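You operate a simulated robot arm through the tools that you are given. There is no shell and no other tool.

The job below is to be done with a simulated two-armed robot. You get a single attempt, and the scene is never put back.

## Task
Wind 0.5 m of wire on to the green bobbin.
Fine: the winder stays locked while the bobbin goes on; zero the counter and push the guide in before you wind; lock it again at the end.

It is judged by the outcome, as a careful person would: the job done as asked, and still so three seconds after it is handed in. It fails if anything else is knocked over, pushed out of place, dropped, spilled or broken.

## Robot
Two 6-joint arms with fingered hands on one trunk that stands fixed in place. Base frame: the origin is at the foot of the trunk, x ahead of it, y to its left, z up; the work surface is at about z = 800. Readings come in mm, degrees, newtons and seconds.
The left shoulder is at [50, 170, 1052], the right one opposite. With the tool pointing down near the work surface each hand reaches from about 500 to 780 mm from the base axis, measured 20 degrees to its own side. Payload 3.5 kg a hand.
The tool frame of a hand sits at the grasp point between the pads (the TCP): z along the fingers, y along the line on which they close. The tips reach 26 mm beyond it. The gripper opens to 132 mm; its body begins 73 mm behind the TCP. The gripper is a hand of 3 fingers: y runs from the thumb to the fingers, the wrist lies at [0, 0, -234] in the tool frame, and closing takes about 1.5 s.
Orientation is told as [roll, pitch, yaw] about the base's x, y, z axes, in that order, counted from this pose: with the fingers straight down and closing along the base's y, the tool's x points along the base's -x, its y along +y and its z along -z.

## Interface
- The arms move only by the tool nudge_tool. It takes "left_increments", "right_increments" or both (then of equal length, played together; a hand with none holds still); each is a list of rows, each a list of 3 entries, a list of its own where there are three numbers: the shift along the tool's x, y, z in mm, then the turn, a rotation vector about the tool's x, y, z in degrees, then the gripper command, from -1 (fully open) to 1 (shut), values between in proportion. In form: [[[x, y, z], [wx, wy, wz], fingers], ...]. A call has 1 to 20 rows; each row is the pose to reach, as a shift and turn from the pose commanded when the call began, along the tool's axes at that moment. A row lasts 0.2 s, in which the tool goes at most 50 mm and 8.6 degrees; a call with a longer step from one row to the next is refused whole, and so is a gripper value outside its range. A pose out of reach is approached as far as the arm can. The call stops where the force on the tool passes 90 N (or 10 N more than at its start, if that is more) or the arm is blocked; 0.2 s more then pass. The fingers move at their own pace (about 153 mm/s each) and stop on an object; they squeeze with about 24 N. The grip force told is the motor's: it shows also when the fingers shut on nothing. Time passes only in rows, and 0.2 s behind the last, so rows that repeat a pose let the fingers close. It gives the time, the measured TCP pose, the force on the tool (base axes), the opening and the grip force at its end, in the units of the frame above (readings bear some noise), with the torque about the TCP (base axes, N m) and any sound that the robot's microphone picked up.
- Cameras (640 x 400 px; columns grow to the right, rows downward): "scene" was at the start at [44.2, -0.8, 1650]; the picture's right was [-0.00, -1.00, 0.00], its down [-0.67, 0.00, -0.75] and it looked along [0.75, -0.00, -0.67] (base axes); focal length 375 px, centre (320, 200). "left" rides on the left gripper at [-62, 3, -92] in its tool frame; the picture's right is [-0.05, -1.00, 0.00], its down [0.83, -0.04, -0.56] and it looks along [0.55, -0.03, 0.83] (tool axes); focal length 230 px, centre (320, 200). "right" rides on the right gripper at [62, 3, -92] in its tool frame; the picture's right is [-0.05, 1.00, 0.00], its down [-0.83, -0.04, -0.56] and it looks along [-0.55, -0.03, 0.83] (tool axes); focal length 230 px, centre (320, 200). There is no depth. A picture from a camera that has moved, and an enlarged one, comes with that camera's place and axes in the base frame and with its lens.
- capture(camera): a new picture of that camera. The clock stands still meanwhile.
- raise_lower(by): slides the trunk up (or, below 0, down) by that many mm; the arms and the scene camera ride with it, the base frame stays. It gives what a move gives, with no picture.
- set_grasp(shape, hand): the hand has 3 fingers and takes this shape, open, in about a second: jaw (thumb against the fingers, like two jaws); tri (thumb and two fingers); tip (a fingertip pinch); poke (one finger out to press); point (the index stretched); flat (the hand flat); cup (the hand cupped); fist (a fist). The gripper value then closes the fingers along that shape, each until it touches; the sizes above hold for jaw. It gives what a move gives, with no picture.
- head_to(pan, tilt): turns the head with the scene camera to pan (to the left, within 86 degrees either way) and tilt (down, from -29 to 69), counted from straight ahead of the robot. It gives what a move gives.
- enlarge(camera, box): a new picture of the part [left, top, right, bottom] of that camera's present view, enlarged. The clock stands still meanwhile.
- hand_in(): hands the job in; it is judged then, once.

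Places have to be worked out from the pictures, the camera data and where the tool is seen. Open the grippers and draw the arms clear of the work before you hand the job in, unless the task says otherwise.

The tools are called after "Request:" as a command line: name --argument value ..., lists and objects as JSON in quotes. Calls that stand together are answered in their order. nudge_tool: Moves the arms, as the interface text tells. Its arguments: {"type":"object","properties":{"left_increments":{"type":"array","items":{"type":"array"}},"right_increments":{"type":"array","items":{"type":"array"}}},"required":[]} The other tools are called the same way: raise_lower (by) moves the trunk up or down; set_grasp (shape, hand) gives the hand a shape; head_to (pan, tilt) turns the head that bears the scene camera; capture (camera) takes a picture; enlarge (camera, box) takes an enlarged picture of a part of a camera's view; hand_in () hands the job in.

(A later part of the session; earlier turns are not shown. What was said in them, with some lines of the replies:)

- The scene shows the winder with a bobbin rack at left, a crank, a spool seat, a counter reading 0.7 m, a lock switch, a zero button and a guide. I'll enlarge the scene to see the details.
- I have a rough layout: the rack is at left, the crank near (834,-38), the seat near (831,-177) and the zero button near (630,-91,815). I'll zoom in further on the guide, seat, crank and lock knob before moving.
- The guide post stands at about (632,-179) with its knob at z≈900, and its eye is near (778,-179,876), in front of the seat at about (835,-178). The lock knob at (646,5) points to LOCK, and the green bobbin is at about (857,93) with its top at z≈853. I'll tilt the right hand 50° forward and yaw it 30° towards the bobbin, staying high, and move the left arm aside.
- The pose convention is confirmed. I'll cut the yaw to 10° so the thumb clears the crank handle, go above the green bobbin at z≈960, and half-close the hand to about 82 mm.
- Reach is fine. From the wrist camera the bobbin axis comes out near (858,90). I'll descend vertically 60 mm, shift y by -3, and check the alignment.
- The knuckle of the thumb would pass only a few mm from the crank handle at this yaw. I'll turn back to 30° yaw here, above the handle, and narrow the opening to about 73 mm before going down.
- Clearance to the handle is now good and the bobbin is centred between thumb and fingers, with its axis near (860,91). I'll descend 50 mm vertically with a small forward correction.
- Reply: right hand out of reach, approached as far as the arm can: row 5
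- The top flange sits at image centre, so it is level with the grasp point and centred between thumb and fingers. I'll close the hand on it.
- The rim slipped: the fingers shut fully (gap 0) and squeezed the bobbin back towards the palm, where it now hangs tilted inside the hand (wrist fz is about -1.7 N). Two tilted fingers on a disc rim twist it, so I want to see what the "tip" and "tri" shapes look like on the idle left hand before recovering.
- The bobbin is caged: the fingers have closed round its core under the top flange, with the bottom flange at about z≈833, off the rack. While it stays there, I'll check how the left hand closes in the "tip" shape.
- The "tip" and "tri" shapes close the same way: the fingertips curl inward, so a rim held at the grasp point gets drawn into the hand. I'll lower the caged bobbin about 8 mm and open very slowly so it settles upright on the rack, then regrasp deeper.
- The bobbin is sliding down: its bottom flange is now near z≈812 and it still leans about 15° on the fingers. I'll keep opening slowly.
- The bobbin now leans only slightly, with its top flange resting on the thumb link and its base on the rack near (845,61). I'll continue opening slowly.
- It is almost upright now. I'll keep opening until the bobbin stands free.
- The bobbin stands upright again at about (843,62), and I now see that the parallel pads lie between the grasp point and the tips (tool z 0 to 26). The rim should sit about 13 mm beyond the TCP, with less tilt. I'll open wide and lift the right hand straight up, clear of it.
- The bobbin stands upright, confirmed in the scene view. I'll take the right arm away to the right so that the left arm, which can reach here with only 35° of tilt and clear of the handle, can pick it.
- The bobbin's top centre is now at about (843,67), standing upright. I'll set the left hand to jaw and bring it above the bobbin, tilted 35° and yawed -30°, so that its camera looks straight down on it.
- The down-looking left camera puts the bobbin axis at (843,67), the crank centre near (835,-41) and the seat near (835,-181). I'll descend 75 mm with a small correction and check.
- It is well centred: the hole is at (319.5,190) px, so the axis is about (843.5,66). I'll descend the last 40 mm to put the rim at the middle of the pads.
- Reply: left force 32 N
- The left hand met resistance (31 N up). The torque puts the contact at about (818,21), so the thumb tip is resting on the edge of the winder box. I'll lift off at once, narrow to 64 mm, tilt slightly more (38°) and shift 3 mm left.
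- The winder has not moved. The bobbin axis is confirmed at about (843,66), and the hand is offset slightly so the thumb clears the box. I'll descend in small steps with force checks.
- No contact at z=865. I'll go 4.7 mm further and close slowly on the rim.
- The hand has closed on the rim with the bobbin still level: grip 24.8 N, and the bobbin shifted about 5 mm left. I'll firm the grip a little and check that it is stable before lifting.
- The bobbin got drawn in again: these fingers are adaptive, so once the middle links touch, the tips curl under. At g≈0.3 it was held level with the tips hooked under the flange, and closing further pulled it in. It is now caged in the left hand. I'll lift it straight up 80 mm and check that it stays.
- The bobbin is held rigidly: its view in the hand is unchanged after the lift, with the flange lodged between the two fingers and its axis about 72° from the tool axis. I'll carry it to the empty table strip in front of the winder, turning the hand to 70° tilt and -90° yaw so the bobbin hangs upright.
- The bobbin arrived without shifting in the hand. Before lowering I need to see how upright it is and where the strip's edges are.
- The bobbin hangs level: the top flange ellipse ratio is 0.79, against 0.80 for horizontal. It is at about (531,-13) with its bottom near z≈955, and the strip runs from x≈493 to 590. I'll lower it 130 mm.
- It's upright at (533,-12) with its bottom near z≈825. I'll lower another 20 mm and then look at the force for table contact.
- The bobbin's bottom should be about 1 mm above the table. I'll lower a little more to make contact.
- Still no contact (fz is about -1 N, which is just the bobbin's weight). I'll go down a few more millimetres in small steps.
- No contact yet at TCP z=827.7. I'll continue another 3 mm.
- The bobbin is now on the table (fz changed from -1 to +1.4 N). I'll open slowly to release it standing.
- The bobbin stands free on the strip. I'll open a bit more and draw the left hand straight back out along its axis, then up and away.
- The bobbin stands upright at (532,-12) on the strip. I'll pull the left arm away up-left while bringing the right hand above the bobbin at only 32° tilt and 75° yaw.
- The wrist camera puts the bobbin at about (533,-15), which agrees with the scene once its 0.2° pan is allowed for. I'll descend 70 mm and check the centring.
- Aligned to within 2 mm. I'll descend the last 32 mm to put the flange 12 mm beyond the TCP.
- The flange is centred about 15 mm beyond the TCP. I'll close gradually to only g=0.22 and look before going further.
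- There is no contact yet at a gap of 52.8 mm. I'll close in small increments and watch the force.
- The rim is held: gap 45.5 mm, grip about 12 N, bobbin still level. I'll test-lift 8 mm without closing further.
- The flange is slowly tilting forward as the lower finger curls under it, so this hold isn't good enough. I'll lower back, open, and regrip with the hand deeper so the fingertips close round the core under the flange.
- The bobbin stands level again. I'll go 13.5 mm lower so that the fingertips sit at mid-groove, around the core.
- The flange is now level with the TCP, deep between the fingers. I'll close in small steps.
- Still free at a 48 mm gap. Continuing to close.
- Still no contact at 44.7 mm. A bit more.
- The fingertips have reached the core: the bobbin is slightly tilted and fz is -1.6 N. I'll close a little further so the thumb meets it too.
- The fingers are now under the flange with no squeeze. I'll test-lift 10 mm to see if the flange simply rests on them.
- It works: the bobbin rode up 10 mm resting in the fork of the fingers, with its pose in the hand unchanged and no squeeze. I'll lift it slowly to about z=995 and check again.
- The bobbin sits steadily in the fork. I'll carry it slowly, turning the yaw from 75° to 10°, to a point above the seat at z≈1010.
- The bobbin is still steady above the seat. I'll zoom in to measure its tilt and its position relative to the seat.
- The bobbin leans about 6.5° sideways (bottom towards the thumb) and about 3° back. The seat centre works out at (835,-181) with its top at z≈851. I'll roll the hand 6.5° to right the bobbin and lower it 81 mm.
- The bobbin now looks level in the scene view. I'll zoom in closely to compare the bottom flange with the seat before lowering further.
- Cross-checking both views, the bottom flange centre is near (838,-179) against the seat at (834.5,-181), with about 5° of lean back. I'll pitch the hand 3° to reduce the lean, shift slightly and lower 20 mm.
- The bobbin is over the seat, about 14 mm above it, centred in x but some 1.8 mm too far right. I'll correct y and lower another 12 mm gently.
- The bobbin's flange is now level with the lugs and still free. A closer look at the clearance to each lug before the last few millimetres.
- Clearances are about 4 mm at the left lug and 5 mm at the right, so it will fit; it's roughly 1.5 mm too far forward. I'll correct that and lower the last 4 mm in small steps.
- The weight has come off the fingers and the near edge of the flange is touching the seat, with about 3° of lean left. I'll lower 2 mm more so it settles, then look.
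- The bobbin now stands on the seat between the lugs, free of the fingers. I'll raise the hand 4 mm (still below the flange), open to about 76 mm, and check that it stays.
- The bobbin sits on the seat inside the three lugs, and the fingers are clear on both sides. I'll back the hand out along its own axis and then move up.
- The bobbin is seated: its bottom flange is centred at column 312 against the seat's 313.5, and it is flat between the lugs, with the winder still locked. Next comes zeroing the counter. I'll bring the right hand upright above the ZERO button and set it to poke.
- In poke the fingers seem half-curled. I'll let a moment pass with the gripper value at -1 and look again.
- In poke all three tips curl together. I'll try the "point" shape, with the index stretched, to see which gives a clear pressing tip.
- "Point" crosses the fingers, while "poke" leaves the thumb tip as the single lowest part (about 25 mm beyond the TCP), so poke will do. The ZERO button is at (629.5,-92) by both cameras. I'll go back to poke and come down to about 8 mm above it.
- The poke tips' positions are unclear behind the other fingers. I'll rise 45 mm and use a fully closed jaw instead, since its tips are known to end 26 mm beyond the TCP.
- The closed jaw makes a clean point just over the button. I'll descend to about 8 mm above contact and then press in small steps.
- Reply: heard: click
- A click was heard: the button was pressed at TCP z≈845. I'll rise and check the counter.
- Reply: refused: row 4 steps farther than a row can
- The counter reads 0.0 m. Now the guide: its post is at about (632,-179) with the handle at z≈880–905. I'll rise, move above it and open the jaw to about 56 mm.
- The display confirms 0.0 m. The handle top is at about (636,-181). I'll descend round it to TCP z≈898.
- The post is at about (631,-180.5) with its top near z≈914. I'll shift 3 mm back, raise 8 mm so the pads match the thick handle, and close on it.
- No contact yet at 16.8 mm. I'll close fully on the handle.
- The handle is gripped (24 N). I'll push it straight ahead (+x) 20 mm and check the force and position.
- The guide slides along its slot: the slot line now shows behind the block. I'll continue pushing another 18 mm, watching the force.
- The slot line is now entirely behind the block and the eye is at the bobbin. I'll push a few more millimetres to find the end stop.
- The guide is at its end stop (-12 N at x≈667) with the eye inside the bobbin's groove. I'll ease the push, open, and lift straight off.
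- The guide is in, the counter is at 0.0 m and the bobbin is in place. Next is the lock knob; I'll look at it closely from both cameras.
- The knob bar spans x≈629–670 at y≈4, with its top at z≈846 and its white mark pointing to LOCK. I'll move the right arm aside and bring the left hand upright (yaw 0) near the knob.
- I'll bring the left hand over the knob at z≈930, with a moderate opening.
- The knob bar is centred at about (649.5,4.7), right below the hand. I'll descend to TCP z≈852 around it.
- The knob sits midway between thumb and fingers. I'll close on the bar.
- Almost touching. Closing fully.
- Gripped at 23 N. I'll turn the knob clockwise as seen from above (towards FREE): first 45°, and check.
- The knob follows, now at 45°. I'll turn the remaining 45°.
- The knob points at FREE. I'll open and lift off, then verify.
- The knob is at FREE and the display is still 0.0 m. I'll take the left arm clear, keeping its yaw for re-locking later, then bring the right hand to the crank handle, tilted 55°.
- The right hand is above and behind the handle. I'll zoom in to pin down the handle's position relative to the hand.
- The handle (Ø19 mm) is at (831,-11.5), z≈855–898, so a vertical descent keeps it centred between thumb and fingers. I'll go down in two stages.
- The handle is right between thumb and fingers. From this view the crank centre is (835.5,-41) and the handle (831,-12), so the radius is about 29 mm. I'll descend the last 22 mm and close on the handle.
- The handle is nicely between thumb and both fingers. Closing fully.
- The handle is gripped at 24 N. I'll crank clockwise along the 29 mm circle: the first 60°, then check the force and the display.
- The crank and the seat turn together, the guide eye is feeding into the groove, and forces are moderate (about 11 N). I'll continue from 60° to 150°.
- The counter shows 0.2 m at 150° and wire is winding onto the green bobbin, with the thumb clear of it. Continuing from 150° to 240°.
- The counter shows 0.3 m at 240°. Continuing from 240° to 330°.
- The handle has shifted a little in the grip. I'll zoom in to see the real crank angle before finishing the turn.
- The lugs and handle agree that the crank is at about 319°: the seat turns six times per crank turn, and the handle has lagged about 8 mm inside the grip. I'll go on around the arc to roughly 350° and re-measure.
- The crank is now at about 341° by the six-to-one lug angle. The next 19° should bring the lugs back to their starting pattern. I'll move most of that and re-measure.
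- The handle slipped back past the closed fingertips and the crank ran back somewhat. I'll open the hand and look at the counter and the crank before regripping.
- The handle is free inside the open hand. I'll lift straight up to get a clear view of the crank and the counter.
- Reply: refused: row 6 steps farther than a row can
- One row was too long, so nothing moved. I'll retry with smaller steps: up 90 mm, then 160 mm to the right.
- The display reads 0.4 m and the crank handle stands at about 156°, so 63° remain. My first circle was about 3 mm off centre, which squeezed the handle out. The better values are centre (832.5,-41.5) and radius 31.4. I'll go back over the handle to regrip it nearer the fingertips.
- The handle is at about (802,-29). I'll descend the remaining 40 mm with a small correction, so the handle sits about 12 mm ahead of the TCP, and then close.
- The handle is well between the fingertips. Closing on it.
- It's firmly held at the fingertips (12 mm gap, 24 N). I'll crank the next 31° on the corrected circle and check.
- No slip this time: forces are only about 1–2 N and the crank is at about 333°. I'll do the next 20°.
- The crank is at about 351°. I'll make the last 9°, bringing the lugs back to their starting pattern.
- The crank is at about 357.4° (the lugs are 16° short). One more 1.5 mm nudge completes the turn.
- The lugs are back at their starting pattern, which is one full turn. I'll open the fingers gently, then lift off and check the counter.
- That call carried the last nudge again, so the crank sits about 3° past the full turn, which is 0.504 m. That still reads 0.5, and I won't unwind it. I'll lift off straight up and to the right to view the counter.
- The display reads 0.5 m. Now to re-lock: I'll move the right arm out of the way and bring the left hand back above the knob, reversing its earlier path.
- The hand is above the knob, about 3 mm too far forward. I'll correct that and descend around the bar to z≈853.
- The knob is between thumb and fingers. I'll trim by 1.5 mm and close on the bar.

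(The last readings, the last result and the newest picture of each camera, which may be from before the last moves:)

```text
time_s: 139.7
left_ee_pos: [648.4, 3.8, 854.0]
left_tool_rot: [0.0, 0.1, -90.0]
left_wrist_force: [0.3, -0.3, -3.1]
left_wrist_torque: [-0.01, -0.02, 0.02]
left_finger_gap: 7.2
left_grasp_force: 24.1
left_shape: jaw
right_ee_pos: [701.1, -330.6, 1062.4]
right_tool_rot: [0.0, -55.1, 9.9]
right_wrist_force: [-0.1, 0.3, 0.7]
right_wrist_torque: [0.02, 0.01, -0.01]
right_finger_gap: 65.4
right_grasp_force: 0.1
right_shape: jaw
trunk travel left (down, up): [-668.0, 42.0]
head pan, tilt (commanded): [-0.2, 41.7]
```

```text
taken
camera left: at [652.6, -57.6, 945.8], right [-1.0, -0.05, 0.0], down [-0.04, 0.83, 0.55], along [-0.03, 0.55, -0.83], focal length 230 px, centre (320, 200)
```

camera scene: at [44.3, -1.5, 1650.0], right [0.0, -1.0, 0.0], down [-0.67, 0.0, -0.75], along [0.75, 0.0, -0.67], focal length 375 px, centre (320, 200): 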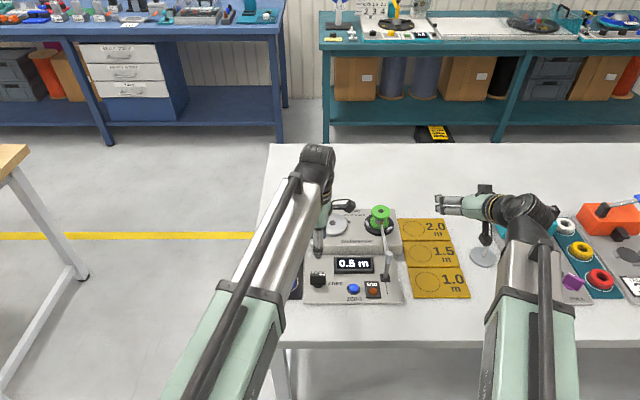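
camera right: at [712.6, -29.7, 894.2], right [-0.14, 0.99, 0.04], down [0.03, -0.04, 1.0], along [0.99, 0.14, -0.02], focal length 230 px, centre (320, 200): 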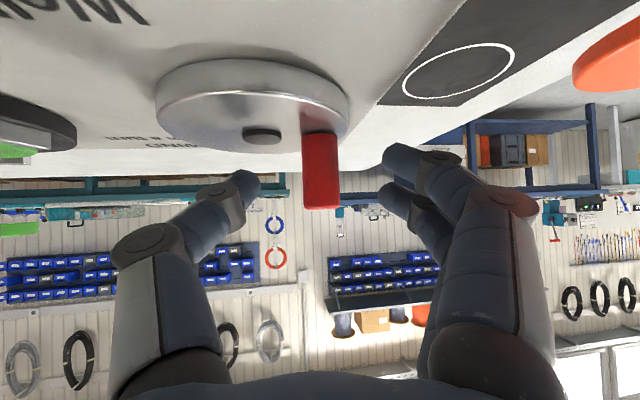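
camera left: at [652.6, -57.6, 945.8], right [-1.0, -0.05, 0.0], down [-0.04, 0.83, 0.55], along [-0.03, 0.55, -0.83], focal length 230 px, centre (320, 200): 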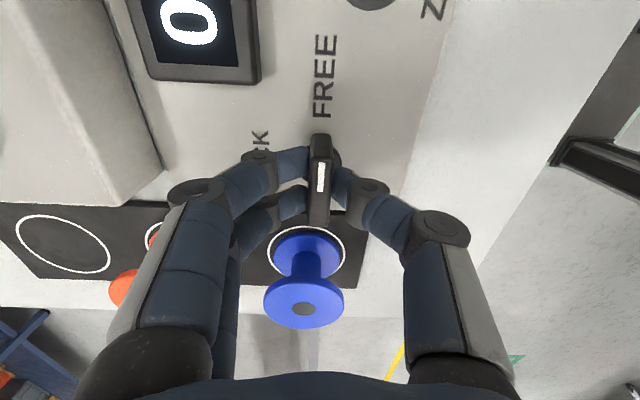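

Gripped at 24 N. I'll turn the knob back counter-clockwise 90° to LOCK.

Request:
nudge_tool --left_increments '[[[0, 0, 0], [0, 0, -7.5], 1], [[0, 0, 0], [0, 0, -15], 1], [[0, 0, 0], [0, 0, -22.5], 1], [[0, 0, 0], [0, 0, -30], 1], [[0, 0, 0], [0, 0, -37.5], 1], [[0, 0, 0], [0, 0, -45], 1], [[0, 0, 0], [0, 0, -52.5], 1], [[0, 0, 0], [0, 0, -60], 1], [[0, 0, 0], [0, 0, -67.5], 1], [[0, 0, 0], [0, 0, -75], 1], [[0, 0, 0], [0, 0, -82.5], 1], [[0, 0, 0], [0, 0, -90], 1], [[0, 0, 0], [0, 0, -91], 1]]'

Request:
capture --camera "left"

Request:
enlarge --camera "scene" --box '[270, 230, 370, 310]'

```text
time_s: 142.5
left_ee_pos: [648.7, 2.5, 852.6]
left_tool_rot: [0.0, 0.0, 1.2]
left_wrist_force: [4.0, 0.7, 0.3]
left_wrist_torque: [-0.01, -0.05, -0.08]
left_finger_gap: 7.1
left_grasp_force: 24.5
left_shape: jaw
right_ee_pos: [701.2, -331.2, 1062.7]
right_tool_rot: [0.0, -55.0, 9.8]
right_wrist_force: [0.0, 0.0, -0.7]
right_wrist_torque: [0.01, 0.02, -0.01]
right_finger_gap: 65.4
right_grasp_force: 0.0
right_shape: jaw
trunk travel left (down, up): [-668.0, 42.0]
head pan, tilt (commanded): [-0.2, 41.7]
```

```text
taken
camera left: at [711.5, 9.0, 945.6], right [0.07, -1.0, 0.0], down [-0.83, -0.06, 0.55], along [-0.55, -0.04, -0.83], focal length 230 px, centre (320, 200)
```

left: 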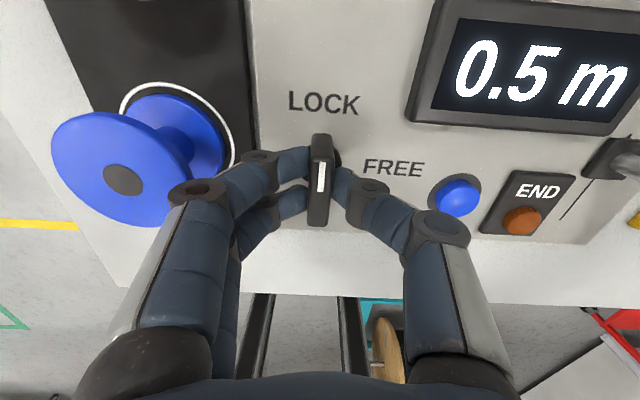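

```text
5.00 times, centred on (320, 270) of scene
camera zoom: at [44.5, -0.7, 1650.0], right [0.0, -1.0, 0.0], down [-0.67, 0.0, -0.75], along [0.75, 0.0, -0.67], focal length 1873 px, centre (320, -150)
```

zoom: 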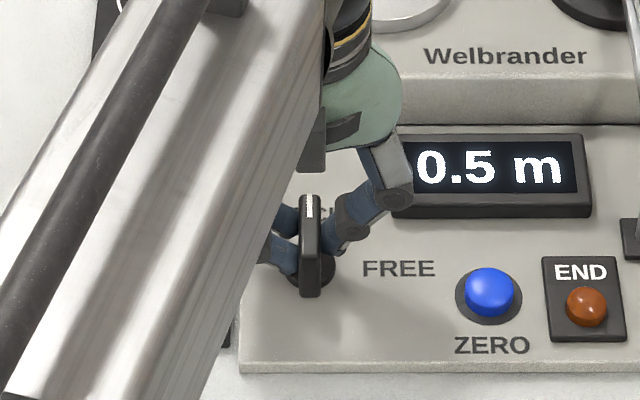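

The knob points to LOCK and the display still shows 0.5 m. I'll open the left hand and lift off, clear of the blue bobbin.

Request:
nudge_tool --left_increments '[[[0, 0, 0], [0, 0, 0], 0.9], [[0, 0, 0], [0, 0, 0], 0.7], [[0, 0, 0], [0, 0, 0], 0.5], [[0, 0, 0], [0, 0, 0], 0.35], [[0, 0, -10], [0, 0, 0], 0.35], [[0, 0, -30], [0, 0, 0], 0.35], [[0, 0, -60], [0, 0, 0], 0.35], [[0, 0, -95], [0, 0, 0], 0.35], [[0, 0, -135], [0, 0, 0], 0.35]]'

Request:
capture --camera "left"

Request:
enlarge --camera "scene" --box '[270, 195, 430, 305]'

```text
time_s: 144.5
left_ee_pos: [647.9, 6.2, 988.3]
left_tool_rot: [0.0, 0.1, 1.0]
left_wrist_force: [1.3, 0.1, 0.3]
left_wrist_torque: [0.0, 0.0, 0.01]
left_finger_gap: 42.4
left_grasp_force: 0.1
left_shape: jaw
right_ee_pos: [700.7, -329.9, 1062.3]
right_tool_rot: [0.0, -55.0, 10.0]
right_wrist_force: [-0.3, 0.7, 0.5]
right_wrist_torque: [-0.01, 0.01, 0.02]
right_finger_gap: 65.6
right_grasp_force: 0.1
right_shape: jaw
trunk travel left (down, up): [-668.0, 42.0]
head pan, tilt (commanded): [-0.2, 41.7]
```

```text
taken
camera left: at [710.8, 11.7, 1081.0], right [0.07, -1.0, 0.0], down [-0.83, -0.06, 0.55], along [-0.55, -0.04, -0.83], focal length 230 px, centre (320, 200)
```

left: 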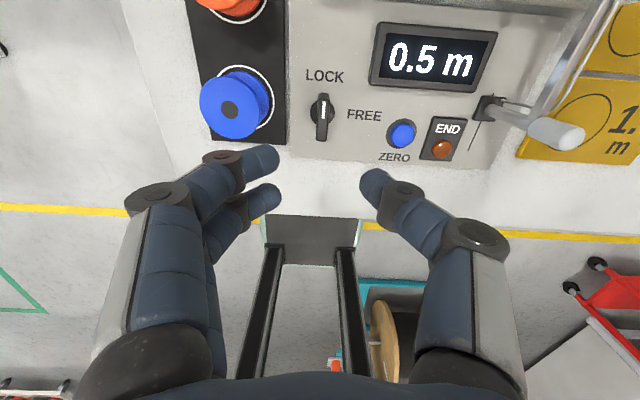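

```text
3.64 times, centred on (350, 250) of scene
camera zoom: at [43.9, -0.8, 1650.0], right [0.0, -1.0, 0.0], down [-0.67, 0.0, -0.75], along [0.75, 0.0, -0.67], focal length 1362 px, centre (211, 18)
```

zoom: 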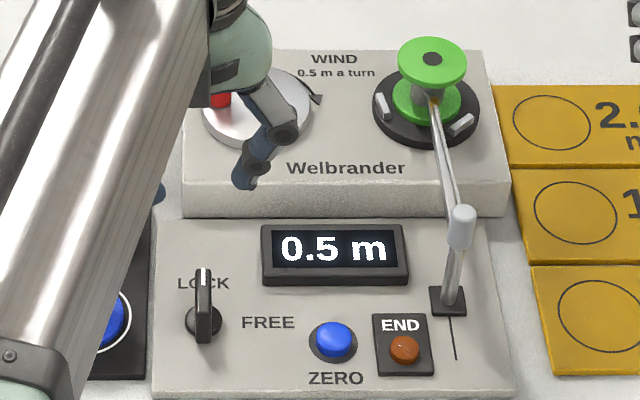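

The knob is at LOCK, the counter shows 0.5 m and nothing else is disturbed. I'll open both hands fully and draw both arms clear.

Request:
nudge_tool --left_increments '[[[14, 38, -20], [0, 0, 0], 0.35], [[29, 80, -35], [0, 0, 0], 0.2], [[44, 123, -50], [0, 0, 0], -0.3], [[59, 167, -65], [0, 0, 0], -1], [[74, 211, -80], [0, 0, 0], -1], [[88, 254, -92], [0, 0, 0], -1], [[88, 254, -92], [0, 0, 0], -1]]' --right_increments '[[[3.6, -1.5, -22.6], [0, 0, 0], -0.3], [[7.2, -3, -45.2], [0, 0, 0], -0.6], [[10.8, -4.4, -67.8], [0, 0, 0], -1], [[14.5, -5.9, -90.3], [0, 0, 0], -1], [[18.1, -7.4, -113], [0, 0, 0], -1], [[21.7, -8.9, -135.5], [0, 0, 0], -1], [[21.7, -8.9, -135.5], [0, 0, 0], -1]]'

Request:
capture --camera "scene"

Request:
enlarge --camera "scene" --box '[255, 195, 455, 320]'

Request:
enlarge --camera "scene" --box '[305, 200, 415, 240]'

```text
time_s: 146.1
left_ee_pos: [555.4, 257.8, 1079.7]
left_tool_rot: [-0.1, 0.0, 1.0]
left_wrist_force: [-1.3, -0.3, 0.3]
left_wrist_torque: [0.01, 0.01, 0.0]
left_finger_gap: 132.0
left_grasp_force: 0.0
left_shape: jaw
right_ee_pos: [585.8, -368.2, 1123.6]
right_tool_rot: [0.1, -55.0, 9.9]
right_wrist_force: [-0.5, -0.3, -0.3]
right_wrist_torque: [0.03, 0.0, -0.02]
right_finger_gap: 132.1
right_grasp_force: 0.0
right_shape: jaw
right hand out of reach, approached as far as the arm can: row 6, 7
trunk travel left (down, up): [-668.0, 42.0]
head pan, tilt (commanded): [-0.2, 41.7]
```

```text
taken
camera scene: at [44.4, -1.0, 1650.0], right [0.0, -1.0, 0.0], down [-0.67, 0.0, -0.75], along [0.75, 0.0, -0.67], focal length 375 px, centre (320, 200)
```

scene: 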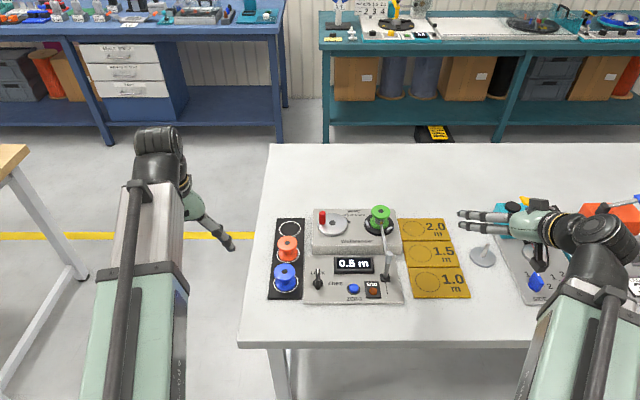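

```text
3.20 times, centred on (355, 258) of scene
camera zoom: at [44.4, -1.0, 1650.0], right [0.0, -1.0, 0.0], down [-0.67, 0.0, -0.75], along [0.75, 0.0, -0.67], focal length 1199 px, centre (208, 16)
```

zoom: 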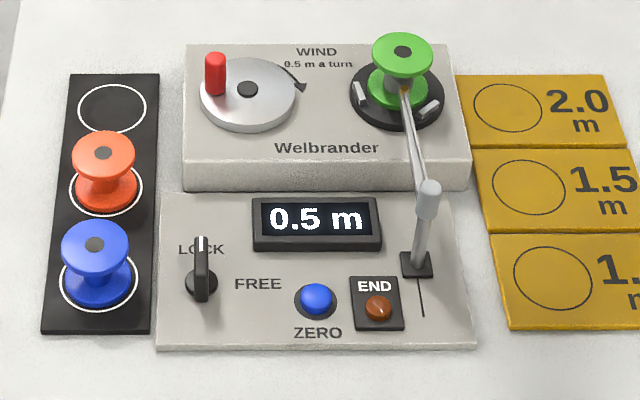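

```text
5.82 times, centred on (360, 220) of scene
camera zoom: at [44.4, -1.0, 1650.0], right [0.0, -1.0, 0.0], down [-0.67, 0.0, -0.75], along [0.75, 0.0, -0.67], focal length 2180 px, centre (87, 84)
```

zoom: 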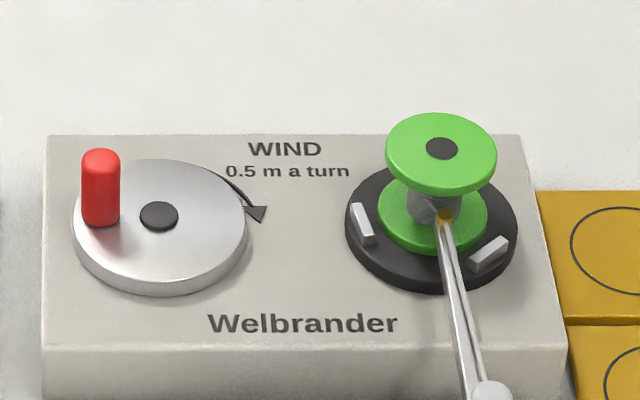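

Everything is in its final state: the green bobbin is on the seat with wire on it, the counter reads 0.5 m, the guide is in, and the knob is at LOCK. The other bobbins are in place, and both arms are clear with their grippers open. Handing in.

Request:
hand_in

```text
The job is handed in.
```

I wound one full crank turn of wire onto the green bobbin, and the counter reads 0.5 m. The job is handed in.

- **Order:** the bobbin went on with the winder locked. I then zeroed the counter and pushed the guide in to its stop before freeing the winder and cranking. The knob is back at LOCK.
- **Length:** the crank stopped about 3° past the full turn, so the true length is about 0.504 m. I left that rather than unwind it.
- **Crank slip:** my grip slipped near the end of the turn and the crank ran back some way, to a reading of 0.4 m. I regripped and finished the turn.
- **Picking up the bobbin:** the grip slipped twice, but the bobbin never fell over. I set it down once in front of the winder to get a better hold. While reaching for it I pressed the left thumb on the edge of the winder with about 31 N; nothing moved that I could see.

Both hands are open and clear. In the last picture the orange and blue bobbins are where they started.
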